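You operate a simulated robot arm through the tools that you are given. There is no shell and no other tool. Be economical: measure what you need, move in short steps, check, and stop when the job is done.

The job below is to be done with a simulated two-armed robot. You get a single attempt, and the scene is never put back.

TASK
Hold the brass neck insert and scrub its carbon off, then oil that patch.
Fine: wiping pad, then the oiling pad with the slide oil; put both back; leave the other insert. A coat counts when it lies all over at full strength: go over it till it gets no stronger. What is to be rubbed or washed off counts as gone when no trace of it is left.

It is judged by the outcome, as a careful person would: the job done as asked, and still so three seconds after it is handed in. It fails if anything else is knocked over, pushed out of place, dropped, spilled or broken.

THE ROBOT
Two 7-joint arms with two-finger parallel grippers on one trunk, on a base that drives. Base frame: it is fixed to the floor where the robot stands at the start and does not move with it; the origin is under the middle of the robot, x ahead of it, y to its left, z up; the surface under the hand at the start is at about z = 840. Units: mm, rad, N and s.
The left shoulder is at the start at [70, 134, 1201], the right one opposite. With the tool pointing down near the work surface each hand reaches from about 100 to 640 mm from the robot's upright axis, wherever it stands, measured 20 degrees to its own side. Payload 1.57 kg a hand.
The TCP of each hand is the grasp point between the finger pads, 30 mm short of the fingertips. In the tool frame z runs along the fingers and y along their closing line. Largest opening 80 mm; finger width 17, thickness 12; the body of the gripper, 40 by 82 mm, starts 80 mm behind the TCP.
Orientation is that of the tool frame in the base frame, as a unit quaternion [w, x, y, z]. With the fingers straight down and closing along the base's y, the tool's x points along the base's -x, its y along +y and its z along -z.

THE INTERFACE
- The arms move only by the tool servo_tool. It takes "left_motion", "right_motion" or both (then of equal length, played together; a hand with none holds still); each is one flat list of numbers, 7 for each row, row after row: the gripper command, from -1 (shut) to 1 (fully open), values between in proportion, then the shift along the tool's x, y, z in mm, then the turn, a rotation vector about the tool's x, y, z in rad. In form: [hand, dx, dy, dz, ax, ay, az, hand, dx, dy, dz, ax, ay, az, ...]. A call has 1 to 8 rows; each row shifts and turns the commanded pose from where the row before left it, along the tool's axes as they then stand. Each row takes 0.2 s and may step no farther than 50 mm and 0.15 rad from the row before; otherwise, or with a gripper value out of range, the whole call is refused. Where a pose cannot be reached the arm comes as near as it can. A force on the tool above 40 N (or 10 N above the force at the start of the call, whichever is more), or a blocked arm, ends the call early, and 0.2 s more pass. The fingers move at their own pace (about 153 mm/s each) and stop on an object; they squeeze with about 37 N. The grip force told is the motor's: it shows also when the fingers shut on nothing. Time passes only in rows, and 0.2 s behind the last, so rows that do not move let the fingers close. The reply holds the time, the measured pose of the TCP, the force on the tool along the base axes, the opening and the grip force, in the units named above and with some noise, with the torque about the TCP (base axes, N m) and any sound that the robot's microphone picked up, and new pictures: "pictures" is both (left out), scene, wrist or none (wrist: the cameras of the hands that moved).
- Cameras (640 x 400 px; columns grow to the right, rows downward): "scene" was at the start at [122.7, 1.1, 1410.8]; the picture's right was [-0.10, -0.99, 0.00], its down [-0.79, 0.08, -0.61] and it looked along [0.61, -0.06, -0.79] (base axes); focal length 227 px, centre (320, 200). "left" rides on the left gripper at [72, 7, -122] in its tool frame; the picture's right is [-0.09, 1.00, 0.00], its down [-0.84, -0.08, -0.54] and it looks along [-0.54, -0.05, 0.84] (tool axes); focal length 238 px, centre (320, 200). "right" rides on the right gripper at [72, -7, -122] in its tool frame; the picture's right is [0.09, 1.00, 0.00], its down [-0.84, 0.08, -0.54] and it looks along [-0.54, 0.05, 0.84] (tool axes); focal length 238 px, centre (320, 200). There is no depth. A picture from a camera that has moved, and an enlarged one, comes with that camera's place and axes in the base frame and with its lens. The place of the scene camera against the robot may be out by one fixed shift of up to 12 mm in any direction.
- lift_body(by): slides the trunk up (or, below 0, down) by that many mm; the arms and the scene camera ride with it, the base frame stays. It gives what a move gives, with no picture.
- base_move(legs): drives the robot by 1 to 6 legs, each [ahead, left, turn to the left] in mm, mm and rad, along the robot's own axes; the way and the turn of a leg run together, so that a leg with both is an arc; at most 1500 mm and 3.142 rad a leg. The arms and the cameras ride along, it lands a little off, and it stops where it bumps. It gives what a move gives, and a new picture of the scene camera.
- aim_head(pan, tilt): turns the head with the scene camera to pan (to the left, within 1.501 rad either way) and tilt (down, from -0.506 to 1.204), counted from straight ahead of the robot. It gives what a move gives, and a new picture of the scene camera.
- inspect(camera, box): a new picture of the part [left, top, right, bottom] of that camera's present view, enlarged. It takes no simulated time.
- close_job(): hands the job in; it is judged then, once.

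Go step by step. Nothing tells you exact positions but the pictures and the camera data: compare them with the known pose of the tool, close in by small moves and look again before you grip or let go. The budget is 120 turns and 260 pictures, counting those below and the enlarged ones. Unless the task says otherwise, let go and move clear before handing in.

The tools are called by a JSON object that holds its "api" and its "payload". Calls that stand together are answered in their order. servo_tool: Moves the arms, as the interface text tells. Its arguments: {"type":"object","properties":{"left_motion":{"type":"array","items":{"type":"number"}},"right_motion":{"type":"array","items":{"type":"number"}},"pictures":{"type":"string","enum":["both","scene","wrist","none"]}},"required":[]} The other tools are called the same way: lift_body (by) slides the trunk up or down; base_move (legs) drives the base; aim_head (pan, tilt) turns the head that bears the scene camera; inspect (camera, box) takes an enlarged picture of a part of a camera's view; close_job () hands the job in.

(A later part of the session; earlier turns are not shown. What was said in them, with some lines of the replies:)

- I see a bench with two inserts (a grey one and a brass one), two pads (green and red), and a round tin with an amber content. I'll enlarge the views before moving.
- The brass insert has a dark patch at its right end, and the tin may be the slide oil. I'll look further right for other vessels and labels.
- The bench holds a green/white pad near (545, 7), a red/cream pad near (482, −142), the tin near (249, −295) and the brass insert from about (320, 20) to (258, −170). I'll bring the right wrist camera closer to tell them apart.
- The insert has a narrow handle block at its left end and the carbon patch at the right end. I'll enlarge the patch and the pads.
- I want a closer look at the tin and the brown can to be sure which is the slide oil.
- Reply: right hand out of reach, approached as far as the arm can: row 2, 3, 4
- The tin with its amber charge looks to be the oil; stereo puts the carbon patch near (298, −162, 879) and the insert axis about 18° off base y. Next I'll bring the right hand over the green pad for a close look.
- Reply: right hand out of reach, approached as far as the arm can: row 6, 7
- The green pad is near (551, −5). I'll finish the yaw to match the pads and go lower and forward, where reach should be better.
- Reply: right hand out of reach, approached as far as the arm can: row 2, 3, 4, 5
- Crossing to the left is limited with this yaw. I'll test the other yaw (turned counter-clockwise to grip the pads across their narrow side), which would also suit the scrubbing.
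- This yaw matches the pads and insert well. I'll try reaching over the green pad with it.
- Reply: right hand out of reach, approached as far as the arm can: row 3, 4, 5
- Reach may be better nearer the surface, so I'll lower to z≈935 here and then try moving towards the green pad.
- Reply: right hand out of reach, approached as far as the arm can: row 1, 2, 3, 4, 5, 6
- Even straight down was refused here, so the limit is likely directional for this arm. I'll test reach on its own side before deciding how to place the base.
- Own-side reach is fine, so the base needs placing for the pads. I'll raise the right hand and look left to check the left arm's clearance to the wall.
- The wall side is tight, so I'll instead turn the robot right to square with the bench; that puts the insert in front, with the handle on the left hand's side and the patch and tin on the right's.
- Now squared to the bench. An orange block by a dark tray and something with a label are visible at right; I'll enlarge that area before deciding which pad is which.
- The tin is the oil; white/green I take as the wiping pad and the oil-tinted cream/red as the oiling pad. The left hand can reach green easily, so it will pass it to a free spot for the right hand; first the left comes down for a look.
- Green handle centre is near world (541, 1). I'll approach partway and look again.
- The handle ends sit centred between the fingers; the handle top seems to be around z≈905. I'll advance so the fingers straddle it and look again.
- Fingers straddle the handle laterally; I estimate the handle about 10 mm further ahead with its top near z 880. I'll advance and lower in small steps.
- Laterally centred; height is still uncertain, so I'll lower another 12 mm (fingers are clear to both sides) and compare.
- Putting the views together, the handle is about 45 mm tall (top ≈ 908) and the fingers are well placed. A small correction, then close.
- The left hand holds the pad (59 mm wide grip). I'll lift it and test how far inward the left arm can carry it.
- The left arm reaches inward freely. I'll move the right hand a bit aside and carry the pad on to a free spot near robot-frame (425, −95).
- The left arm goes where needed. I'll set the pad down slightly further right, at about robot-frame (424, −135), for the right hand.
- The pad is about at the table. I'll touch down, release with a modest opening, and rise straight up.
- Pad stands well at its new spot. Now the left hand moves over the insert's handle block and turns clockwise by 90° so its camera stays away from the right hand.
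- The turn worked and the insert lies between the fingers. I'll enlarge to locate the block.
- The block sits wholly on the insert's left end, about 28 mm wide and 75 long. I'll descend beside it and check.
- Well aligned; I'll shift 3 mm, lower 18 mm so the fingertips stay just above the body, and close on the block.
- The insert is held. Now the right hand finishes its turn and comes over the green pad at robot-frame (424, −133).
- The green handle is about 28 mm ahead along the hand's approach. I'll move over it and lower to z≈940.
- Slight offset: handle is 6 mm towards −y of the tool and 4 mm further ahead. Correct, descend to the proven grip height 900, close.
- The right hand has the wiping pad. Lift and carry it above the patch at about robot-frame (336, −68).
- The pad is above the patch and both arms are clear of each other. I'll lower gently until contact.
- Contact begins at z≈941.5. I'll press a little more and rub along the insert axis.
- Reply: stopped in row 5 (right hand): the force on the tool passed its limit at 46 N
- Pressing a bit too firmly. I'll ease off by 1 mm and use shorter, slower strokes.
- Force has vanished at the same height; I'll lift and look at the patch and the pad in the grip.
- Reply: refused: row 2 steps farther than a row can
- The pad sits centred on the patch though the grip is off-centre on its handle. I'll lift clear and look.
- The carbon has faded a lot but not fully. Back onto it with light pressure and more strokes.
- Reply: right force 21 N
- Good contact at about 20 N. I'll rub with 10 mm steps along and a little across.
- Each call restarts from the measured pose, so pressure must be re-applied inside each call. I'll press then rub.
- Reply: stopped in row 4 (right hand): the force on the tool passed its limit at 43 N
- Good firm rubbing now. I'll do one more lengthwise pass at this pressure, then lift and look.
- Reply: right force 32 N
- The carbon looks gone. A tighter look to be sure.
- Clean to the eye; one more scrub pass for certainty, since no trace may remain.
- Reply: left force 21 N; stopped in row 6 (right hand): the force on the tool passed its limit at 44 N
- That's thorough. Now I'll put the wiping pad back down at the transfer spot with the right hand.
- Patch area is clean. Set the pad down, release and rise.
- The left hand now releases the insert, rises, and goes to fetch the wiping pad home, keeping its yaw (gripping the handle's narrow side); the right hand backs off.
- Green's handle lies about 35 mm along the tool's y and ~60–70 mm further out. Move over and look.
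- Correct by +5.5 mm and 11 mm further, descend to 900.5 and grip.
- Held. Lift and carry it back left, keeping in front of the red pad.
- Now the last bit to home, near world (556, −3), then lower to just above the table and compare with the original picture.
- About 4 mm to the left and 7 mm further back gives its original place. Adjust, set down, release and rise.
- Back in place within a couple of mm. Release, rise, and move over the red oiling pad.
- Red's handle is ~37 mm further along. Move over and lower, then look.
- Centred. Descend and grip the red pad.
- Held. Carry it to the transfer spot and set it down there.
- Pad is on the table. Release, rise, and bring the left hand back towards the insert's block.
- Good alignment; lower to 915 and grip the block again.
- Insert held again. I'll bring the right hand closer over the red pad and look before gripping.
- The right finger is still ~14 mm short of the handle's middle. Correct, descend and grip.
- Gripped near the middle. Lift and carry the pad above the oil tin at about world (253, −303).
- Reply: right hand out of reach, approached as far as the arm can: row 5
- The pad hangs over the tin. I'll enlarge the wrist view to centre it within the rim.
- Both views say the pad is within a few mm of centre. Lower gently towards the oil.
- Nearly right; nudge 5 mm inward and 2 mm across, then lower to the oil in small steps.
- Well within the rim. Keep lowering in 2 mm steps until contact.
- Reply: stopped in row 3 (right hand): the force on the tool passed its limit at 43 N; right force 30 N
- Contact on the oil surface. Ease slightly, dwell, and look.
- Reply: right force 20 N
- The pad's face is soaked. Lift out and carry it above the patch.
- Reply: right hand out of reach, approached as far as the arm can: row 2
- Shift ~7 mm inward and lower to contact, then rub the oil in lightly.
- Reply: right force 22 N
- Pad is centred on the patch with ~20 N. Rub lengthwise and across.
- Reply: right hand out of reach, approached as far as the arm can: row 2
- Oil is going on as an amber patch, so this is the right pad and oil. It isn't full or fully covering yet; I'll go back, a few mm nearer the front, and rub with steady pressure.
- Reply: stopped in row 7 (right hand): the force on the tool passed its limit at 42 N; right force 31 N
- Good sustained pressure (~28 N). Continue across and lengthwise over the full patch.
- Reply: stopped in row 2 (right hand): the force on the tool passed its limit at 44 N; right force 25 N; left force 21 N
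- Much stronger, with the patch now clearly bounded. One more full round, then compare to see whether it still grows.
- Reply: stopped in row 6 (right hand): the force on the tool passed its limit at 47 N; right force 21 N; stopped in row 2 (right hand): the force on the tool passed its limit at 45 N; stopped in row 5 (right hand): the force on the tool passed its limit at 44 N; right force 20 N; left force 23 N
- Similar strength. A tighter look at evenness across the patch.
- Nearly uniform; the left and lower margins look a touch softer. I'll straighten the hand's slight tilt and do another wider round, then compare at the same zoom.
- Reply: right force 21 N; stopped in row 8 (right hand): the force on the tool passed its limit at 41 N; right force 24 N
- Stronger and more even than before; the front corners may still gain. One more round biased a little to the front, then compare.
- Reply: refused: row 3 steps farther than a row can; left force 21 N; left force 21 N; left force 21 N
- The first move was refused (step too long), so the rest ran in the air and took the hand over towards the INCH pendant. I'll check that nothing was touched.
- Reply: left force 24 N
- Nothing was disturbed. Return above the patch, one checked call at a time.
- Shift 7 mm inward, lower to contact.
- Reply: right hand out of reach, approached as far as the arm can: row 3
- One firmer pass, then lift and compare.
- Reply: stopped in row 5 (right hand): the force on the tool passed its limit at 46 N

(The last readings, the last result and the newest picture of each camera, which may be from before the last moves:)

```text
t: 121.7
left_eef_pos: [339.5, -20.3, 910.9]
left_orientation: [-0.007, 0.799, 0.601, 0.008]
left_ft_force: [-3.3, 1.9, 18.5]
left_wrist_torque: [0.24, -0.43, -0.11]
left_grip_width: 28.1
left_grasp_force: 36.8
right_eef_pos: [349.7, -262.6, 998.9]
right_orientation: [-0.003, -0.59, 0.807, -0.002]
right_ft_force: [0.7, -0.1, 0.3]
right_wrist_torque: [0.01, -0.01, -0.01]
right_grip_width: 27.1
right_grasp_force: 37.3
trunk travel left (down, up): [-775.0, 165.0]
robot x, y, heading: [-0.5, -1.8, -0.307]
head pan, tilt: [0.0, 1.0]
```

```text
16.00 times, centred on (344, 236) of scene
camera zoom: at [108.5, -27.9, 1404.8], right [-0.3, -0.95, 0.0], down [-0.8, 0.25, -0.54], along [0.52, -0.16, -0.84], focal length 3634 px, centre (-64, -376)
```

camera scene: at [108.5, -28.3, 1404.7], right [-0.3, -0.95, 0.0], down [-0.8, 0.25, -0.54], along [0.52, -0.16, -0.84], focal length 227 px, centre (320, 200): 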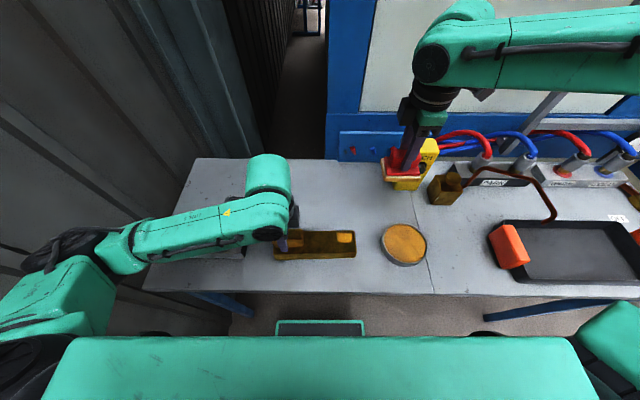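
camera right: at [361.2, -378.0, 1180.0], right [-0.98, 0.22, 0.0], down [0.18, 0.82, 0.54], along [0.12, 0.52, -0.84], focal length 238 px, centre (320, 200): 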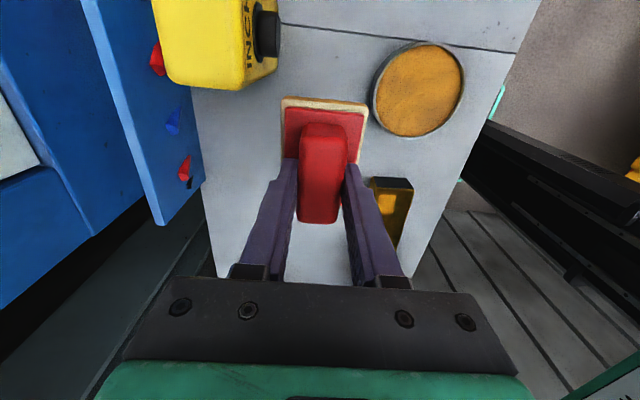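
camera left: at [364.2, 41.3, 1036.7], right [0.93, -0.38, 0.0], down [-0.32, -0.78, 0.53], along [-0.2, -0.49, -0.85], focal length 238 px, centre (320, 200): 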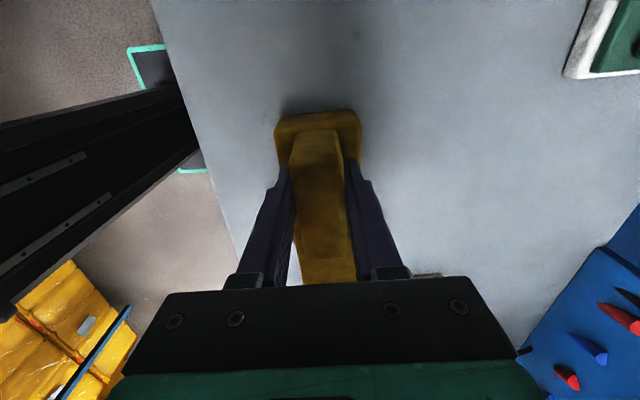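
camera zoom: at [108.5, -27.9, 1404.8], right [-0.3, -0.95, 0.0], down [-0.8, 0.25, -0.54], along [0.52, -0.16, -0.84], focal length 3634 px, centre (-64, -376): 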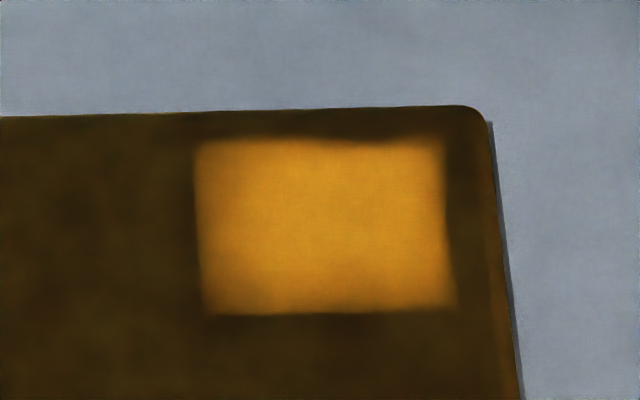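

The coat no longer gets stronger: even and full. Now set the oiling pad on the transfer spot with the right hand.

{"api": "servo_tool", "payload": {"right_motion": [-1, -17.5, -20, 0, 0, 0, 0, -1, 0, 0, 45, 0, 0, 0, -1, 0, 0, 45, 0, 0, 0, -1, 0, 0, 6, 0, 0, 0], "pictures": "wrist"}}

{"api": "inspect", "payload": {"camera": "scene", "box": [290, 180, 450, 280]}}

```text
t: 122.7
left_eef_pos: [340.0, -21.6, 912.4]
left_orientation: [-0.007, 0.799, 0.601, 0.009]
left_ft_force: [-2.1, 0.9, 22.5]
left_wrist_torque: [-0.17, -0.3, -0.15]
left_grip_width: 27.9
left_grasp_force: 37.0
right_eef_pos: [373.4, -252.5, 902.9]
right_orientation: [-0.004, -0.59, 0.807, -0.002]
right_ft_force: [-0.8, 0.0, -0.4]
right_wrist_torque: [0.01, -0.01, -0.02]
right_grip_width: 27.1
right_grasp_force: 36.7
trunk travel left (down, up): [-775.0, 165.0]
robot x, y, heading: [0.9, -0.0, -0.304]
head pan, tilt: [0.0, 1.0]
camera right: at [358.4, -322.8, 1025.2], right [-0.98, 0.21, 0.0], down [0.18, 0.83, 0.53], along [0.11, 0.52, -0.85], focal length 238 px, centre (320, 200)
```

right: 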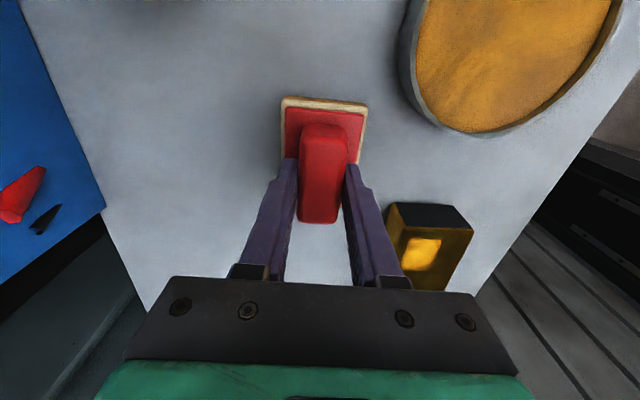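

```text
4.00 times, centred on (370, 230) of scene
camera zoom: at [108.5, -27.8, 1404.8], right [-0.3, -0.95, 0.0], down [-0.8, 0.25, -0.54], along [0.52, -0.16, -0.84], focal length 908 px, centre (120, 80)
```

zoom: 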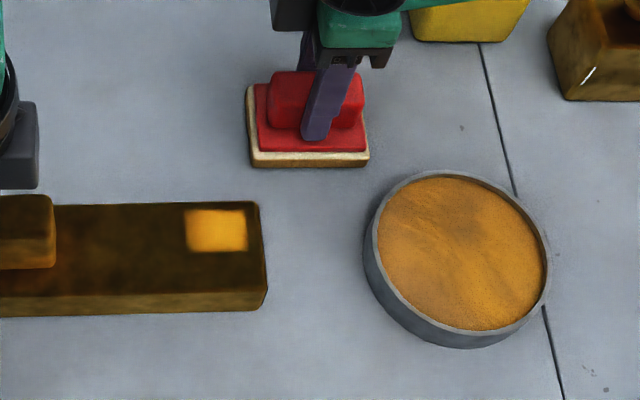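

From this side the patch is well visible; I'll check its evenness once more while here.

{"api": "inspect", "payload": {"camera": "right", "box": [385, 220, 465, 270]}}

{"api": "servo_tool", "payload": {"right_motion": [-1, 0, 0, 1.5, 0, 0, 0, -1, 0, 0, 1, 0, 0, 0, 0.3, 0, 0, 0, 0, 0, 0, 0.3, 0, 0, 0, 0, 0, 0, 0.3, 0, 0, -30, 0, 0, 0, 0.3, 0, 0, -40, 0, 0, 0, 0.3, 40, 10, -20, 0, 0, 0, 0.3, 40, 15, -10, 0, 0, 0], "pictures": "none"}}

```text
8.00 times, centred on (425, 245) of right
camera zoom: at [358.4, -322.8, 1025.2], right [-0.98, 0.21, 0.0], down [0.18, 0.83, 0.53], along [0.11, 0.52, -0.85], focal length 1907 px, centre (-520, -160)
```

zoom: 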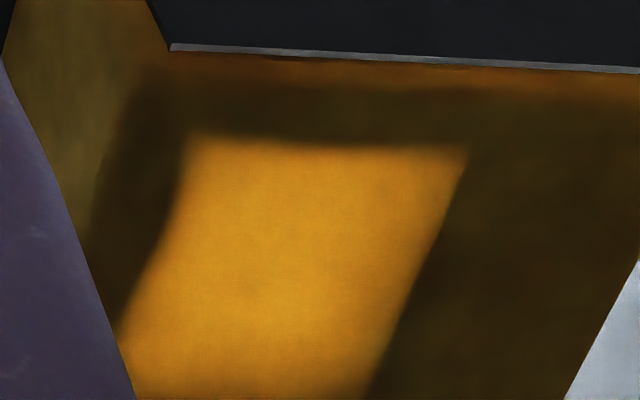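

```text
t: 124.5
left_eef_pos: [338.9, -21.1, 911.9]
left_orientation: [-0.008, 0.799, 0.602, 0.008]
left_ft_force: [-2.3, -1.2, 24.4]
left_wrist_torque: [0.49, -0.72, 0.06]
left_grip_width: 27.9
left_grasp_force: 37.6
right_eef_pos: [328.0, -323.2, 1000.3]
right_orientation: [-0.004, -0.591, 0.807, -0.003]
right_ft_force: [-0.7, 0.3, 0.3]
right_wrist_torque: [0.0, -0.01, 0.01]
right_grip_width: 52.1
right_grasp_force: 0.1
trunk travel left (down, up): [-775.0, 165.0]
robot x, y, heading: [-3.4, -0.8, -0.304]
head pan, tilt: [0.0, 1.0]
```

Even and full. Left hand releases the insert and goes for the oiling pad; right hand backs off.

{"api": "servo_tool", "payload": {"left_motion": [0.1, 0, 0, 0, 0, 0, 0, 0.1, 0, 0, 0, 0, 0, 0, 0.2, 0, 0, -40, 0, 0, 0, 0.2, 0, 0, -45, 0, 0, 0, 0.4, -42, 19, 0, 0, 0, 0, 0.4, -42, 19, 0, 0, 0, 0, 0.5, -42, 19, 0, 0, 0, 0, 0.5, -42, 19, 0, 0, 0, 0], "right_motion": [0.3, 20, 20, -15, 0, 0, 0, 0.3, 20, 15, -15, 0, 0, 0, 0.3, 0, 0, 0, 0, 0, 0, 0.3, 0, 0, 0, 0, 0, 0, 0.3, 0, 0, 0, 0, 0, 0, 0.3, 0, 0, 0, 0, 0, 0, 0.3, 0, 0, 0, 0, 0, 0, 0.3, 0, 0, 0, 0, 0, 0], "pictures": "scene"}}

{"api": "inspect", "payload": {"camera": "left", "box": [220, 80, 440, 218]}}

```text
t: 126.3
left_eef_pos: [365.6, -207.5, 989.5]
left_orientation: [-0.01, 0.799, 0.601, 0.008]
left_ft_force: [-0.1, -1.1, 0.7]
left_wrist_torque: [0.02, 0.03, 0.01]
left_grip_width: 59.9
left_grasp_force: 0.0
right_eef_pos: [285.7, -352.5, 1028.9]
right_orientation: [-0.005, -0.59, 0.808, 0.0]
right_ft_force: [-0.6, -0.2, -0.1]
right_wrist_torque: [0.03, -0.01, -0.06]
right_grip_width: 52.3
right_grasp_force: 0.0
trunk travel left (down, up): [-775.0, 165.0]
robot x, y, heading: [1.6, -3.9, -0.306]
head pan, tilt: [0.0, 1.0]
camera scene: at [111.9, -31.5, 1404.3], right [-0.3, -0.95, 0.0], down [-0.8, 0.26, -0.54], along [0.51, -0.16, -0.84], focal length 227 px, centre (320, 200)
```

scene: 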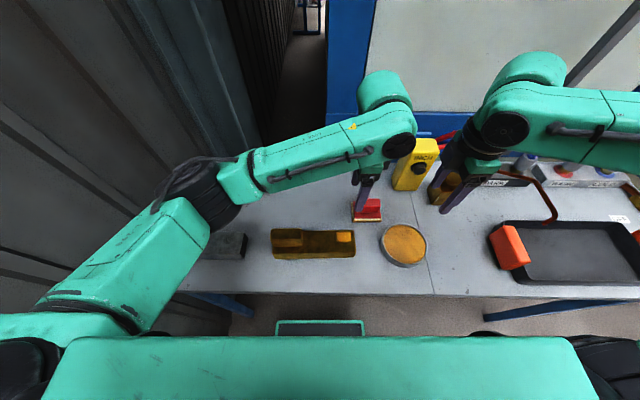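

```text
2.90 times, centred on (330, 149) of left
camera zoom: at [392.6, -144.0, 1113.2], right [0.93, -0.37, -0.01], down [-0.31, -0.8, 0.52], along [-0.2, -0.48, -0.85], focal length 691 px, centre (291, 348)
```

zoom: 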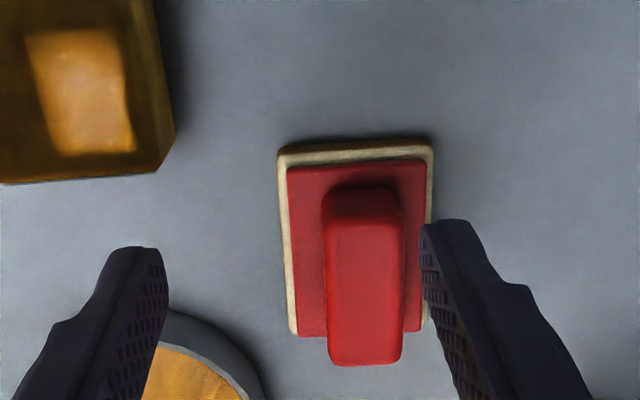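

Correct the slight hand tilt and move over the red handle.

{"api": "servo_tool", "payload": {"left_motion": [0.5, 0, 0, 0, -0.006, -0.025, 0, 0.5, -21, 10.5, 10, 0, 0, 0, 0.5, -21, 10.5, 35, 0, 0, 0], "pictures": "none"}}

{"api": "inspect", "payload": {"camera": "left", "box": [220, 80, 440, 218]}}

```text
t: 127.1
left_eef_pos: [375.1, -252.7, 945.9]
left_orientation: [0.0, 0.8, 0.601, 0.0]
left_ft_force: [0.3, 0.5, -0.5]
left_wrist_torque: [0.01, -0.02, 0.0]
left_grip_width: 60.2
left_grasp_force: 0.0
right_eef_pos: [285.9, -351.7, 1029.1]
right_orientation: [-0.004, -0.59, 0.808, -0.001]
right_ft_force: [0.3, 0.5, -0.3]
right_wrist_torque: [0.0, 0.03, -0.01]
right_grip_width: 52.0
right_grasp_force: 0.1
trunk travel left (down, up): [-775.0, 165.0]
robot x, y, heading: [-3.1, 0.7, -0.305]
head pan, tilt: [0.0, 1.0]
```

```text
2.90 times, centred on (330, 149) of left
camera zoom: at [401.4, -186.1, 1067.0], right [0.93, -0.37, 0.0], down [-0.31, -0.78, 0.54], along [-0.2, -0.51, -0.84], focal length 691 px, centre (291, 348)
```

zoom: 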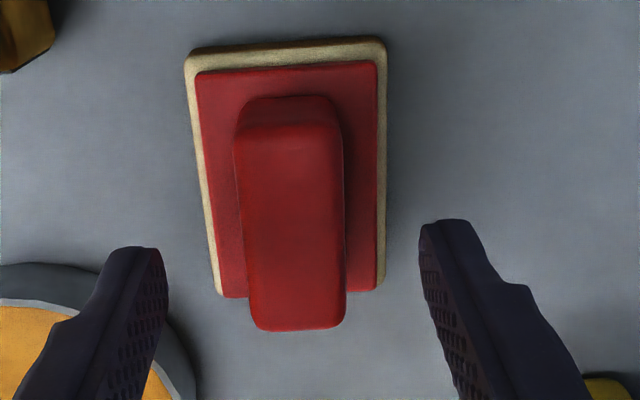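

Aligned. Descend and grip.

{"api": "servo_tool", "payload": {"left_motion": [0.5, 0, -0.5, 23, 0, 0, 0, 0.5, 0, 0, 22, 0, 0, 0, -1, 0, 0, 0, 0, 0, 0, -1, 0, 0, 0, 0, 0, 0, -1, 0, 0, 0, 0, 0, 0], "pictures": "none"}}

```text
t: 128.3
left_eef_pos: [373.1, -251.7, 901.3]
left_orientation: [0.0, 0.799, 0.602, 0.0]
left_ft_force: [-0.7, -0.8, -0.3]
left_wrist_torque: [0.0, 0.0, 0.02]
left_grip_width: 27.2
left_grasp_force: 37.1
right_eef_pos: [285.8, -350.6, 1029.2]
right_orientation: [-0.004, -0.59, 0.807, -0.002]
right_ft_force: [0.1, -0.5, 0.1]
right_wrist_torque: [0.0, 0.0, -0.01]
right_grip_width: 52.2
right_grasp_force: 0.1
trunk travel left (down, up): [-775.0, 165.0]
robot x, y, heading: [-1.8, -2.0, -0.305]
head pan, tilt: [0.0, 1.0]
```

Carry it home, stopping ~12 mm above the table to compare with the original picture.

{"api": "servo_tool", "payload": {"left_motion": [-1, 0, 0, -45, 0, 0, 0, -1, 33.3, 22.2, 0, 0, 0, 0, -1, 33.3, 22.2, 0, 0, 0, 0, -1, 33.3, 22.2, 0, 0, 0, 0, -1, 33.3, 22.2, 0, 0, 0, 0, -1, 0, 0, 35, 0, 0, 0], "pictures": "none"}}

{"api": "inspect", "payload": {"camera": "scene", "box": [240, 160, 440, 280]}}

```text
t: 129.7
left_eef_pos: [497.2, -146.7, 912.8]
left_orientation: [0.001, 0.799, 0.601, 0.0]
left_ft_force: [0.3, -0.9, -1.7]
left_wrist_torque: [0.01, -0.01, 0.01]
left_grip_width: 26.9
left_grasp_force: 36.7
right_eef_pos: [287.1, -349.8, 1029.9]
right_orientation: [-0.004, -0.589, 0.808, -0.001]
right_ft_force: [0.1, 0.6, -0.7]
right_wrist_torque: [0.04, -0.04, 0.02]
right_grip_width: 51.8
right_grasp_force: 0.2
trunk travel left (down, up): [-775.0, 165.0]
robot x, y, heading: [2.8, 1.4, -0.309]
head pan, tilt: [0.0, 1.0]
```

```text
3.20 times, centred on (340, 220) of scene
camera zoom: at [112.3, -29.2, 1404.4], right [-0.3, -0.95, 0.0], down [-0.8, 0.26, -0.54], along [0.51, -0.16, -0.84], focal length 727 px, centre (256, 136)
```

zoom: 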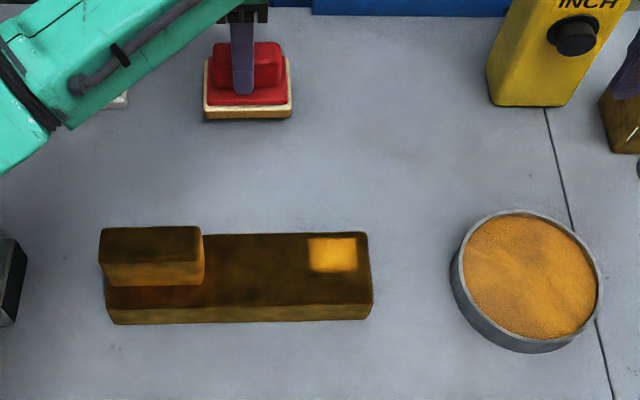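

About 3 mm adjustment, then set down and release.

{"api": "servo_tool", "payload": {"left_motion": [-1, -3, 1.5, 0, 0, 0, 0, -1, 0, 0, 8, 0, 0, 0, -1, 0, 0, 2.5, 0, 0, 0, -1, 0, 0, 1, 0, 0, 0], "pictures": "none"}}

```text
t: 130.7
left_eef_pos: [497.3, -151.3, 900.6]
left_orientation: [0.003, 0.799, 0.602, 0.001]
left_ft_force: [0.7, 0.0, 9.6]
left_wrist_torque: [0.05, 0.23, -0.07]
left_grip_width: 27.0
left_grasp_force: 36.9
right_eef_pos: [285.9, -350.3, 1031.5]
right_orientation: [-0.004, -0.59, 0.807, -0.001]
right_ft_force: [0.4, -0.1, -0.2]
right_wrist_torque: [0.02, 0.05, -0.01]
right_grip_width: 52.2
right_grasp_force: 0.0
trunk travel left (down, up): [-775.0, 165.0]
robot x, y, heading: [-0.7, -3.5, -0.306]
head pan, tilt: [0.0, 1.0]
```

The pad is on the table; release, rise straight up and back away for a final look.

{"api": "servo_tool", "payload": {"left_motion": [0.3, 0, 0, 0, 0, 0, 0, 0.3, 0, 0, 0, 0, 0, 0, 0.3, 0, 0, -40, 0, 0, 0, 0.3, 0, 0, -45, 0, 0, 0, 0.3, 0, 0, -45, 0, 0, 0, 0.3, 40, -20, 0, 0, 0, 0, 0.3, 40, -20, 0, 0, 0, 0], "pictures": "scene"}}

{"api": "inspect", "payload": {"camera": "scene", "box": [240, 160, 440, 280]}}

```text
t: 132.3
left_eef_pos: [482.7, -60.0, 1032.5]
left_orientation: [0.001, 0.799, 0.602, -0.002]
left_ft_force: [0.6, -0.9, 0.6]
left_wrist_torque: [-0.04, -0.02, -0.01]
left_grip_width: 52.1
left_grasp_force: 0.0
right_eef_pos: [285.7, -348.0, 1030.2]
right_orientation: [-0.005, -0.59, 0.807, -0.003]
right_ft_force: [-0.4, 0.7, 0.2]
right_wrist_torque: [-0.01, -0.02, -0.03]
right_grip_width: 51.9
right_grasp_force: 0.0
trunk travel left (down, up): [-775.0, 165.0]
robot x, y, heading: [0.7, -3.1, -0.307]
head pan, tilt: [0.0, 1.0]
camera scene: at [111.7, -25.7, 1404.5], right [-0.3, -0.95, 0.0], down [-0.8, 0.25, -0.54], along [0.52, -0.17, -0.84], focal length 227 px, centre (320, 200)
```

scene: 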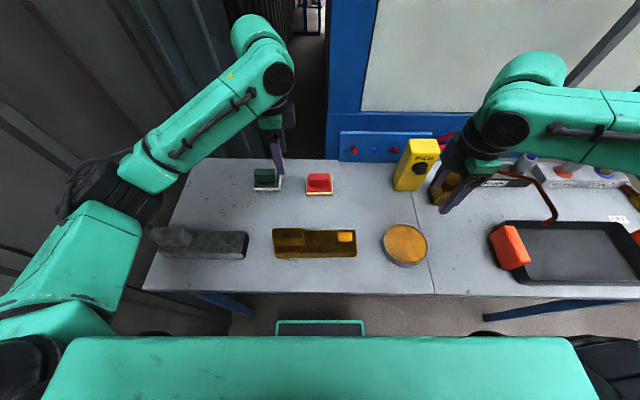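

```text
3.20 times, centred on (340, 220) of scene
camera zoom: at [111.7, -25.7, 1404.5], right [-0.3, -0.95, 0.0], down [-0.8, 0.25, -0.54], along [0.52, -0.17, -0.84], focal length 727 px, centre (256, 136)
```

zoom: 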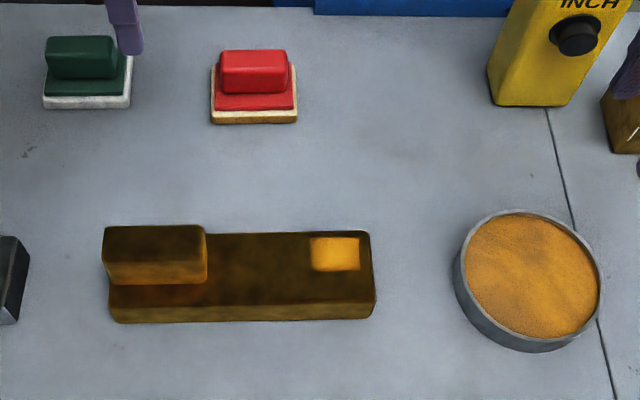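

Both pads are back, the patch is clean and fully oiled, the insert is released, the grey insert is untouched and both hands are clear.

{"api": "close_job", "payload": {}}

```text
The job is handed in.
```

The job is handed in. The carbon on the brass neck insert is scrubbed off with no trace visible, and the patch has an even coat of slide oil that stopped getting stronger.

- **Pads and oil:** nothing was labelled. I took the green-handled white pad as the wiping pad, the red-handled cream pad as the oiling pad, and the round amber tin as the slide oil. The carbon and oil behaved as expected with them.
- **Put back:** both pads are within about 3 mm of where they started. The right arm couldn't reach their places, so I moved each pad via a clear spot on the bench. The oiled pad may have marked that spot, though I saw nothing.
- **Brass insert:** it ended about 6 mm to the left of its start and turned slightly, from the rubbing.
- **Everything else:** I didn't touch the grey insert, and nothing was knocked or spilled.
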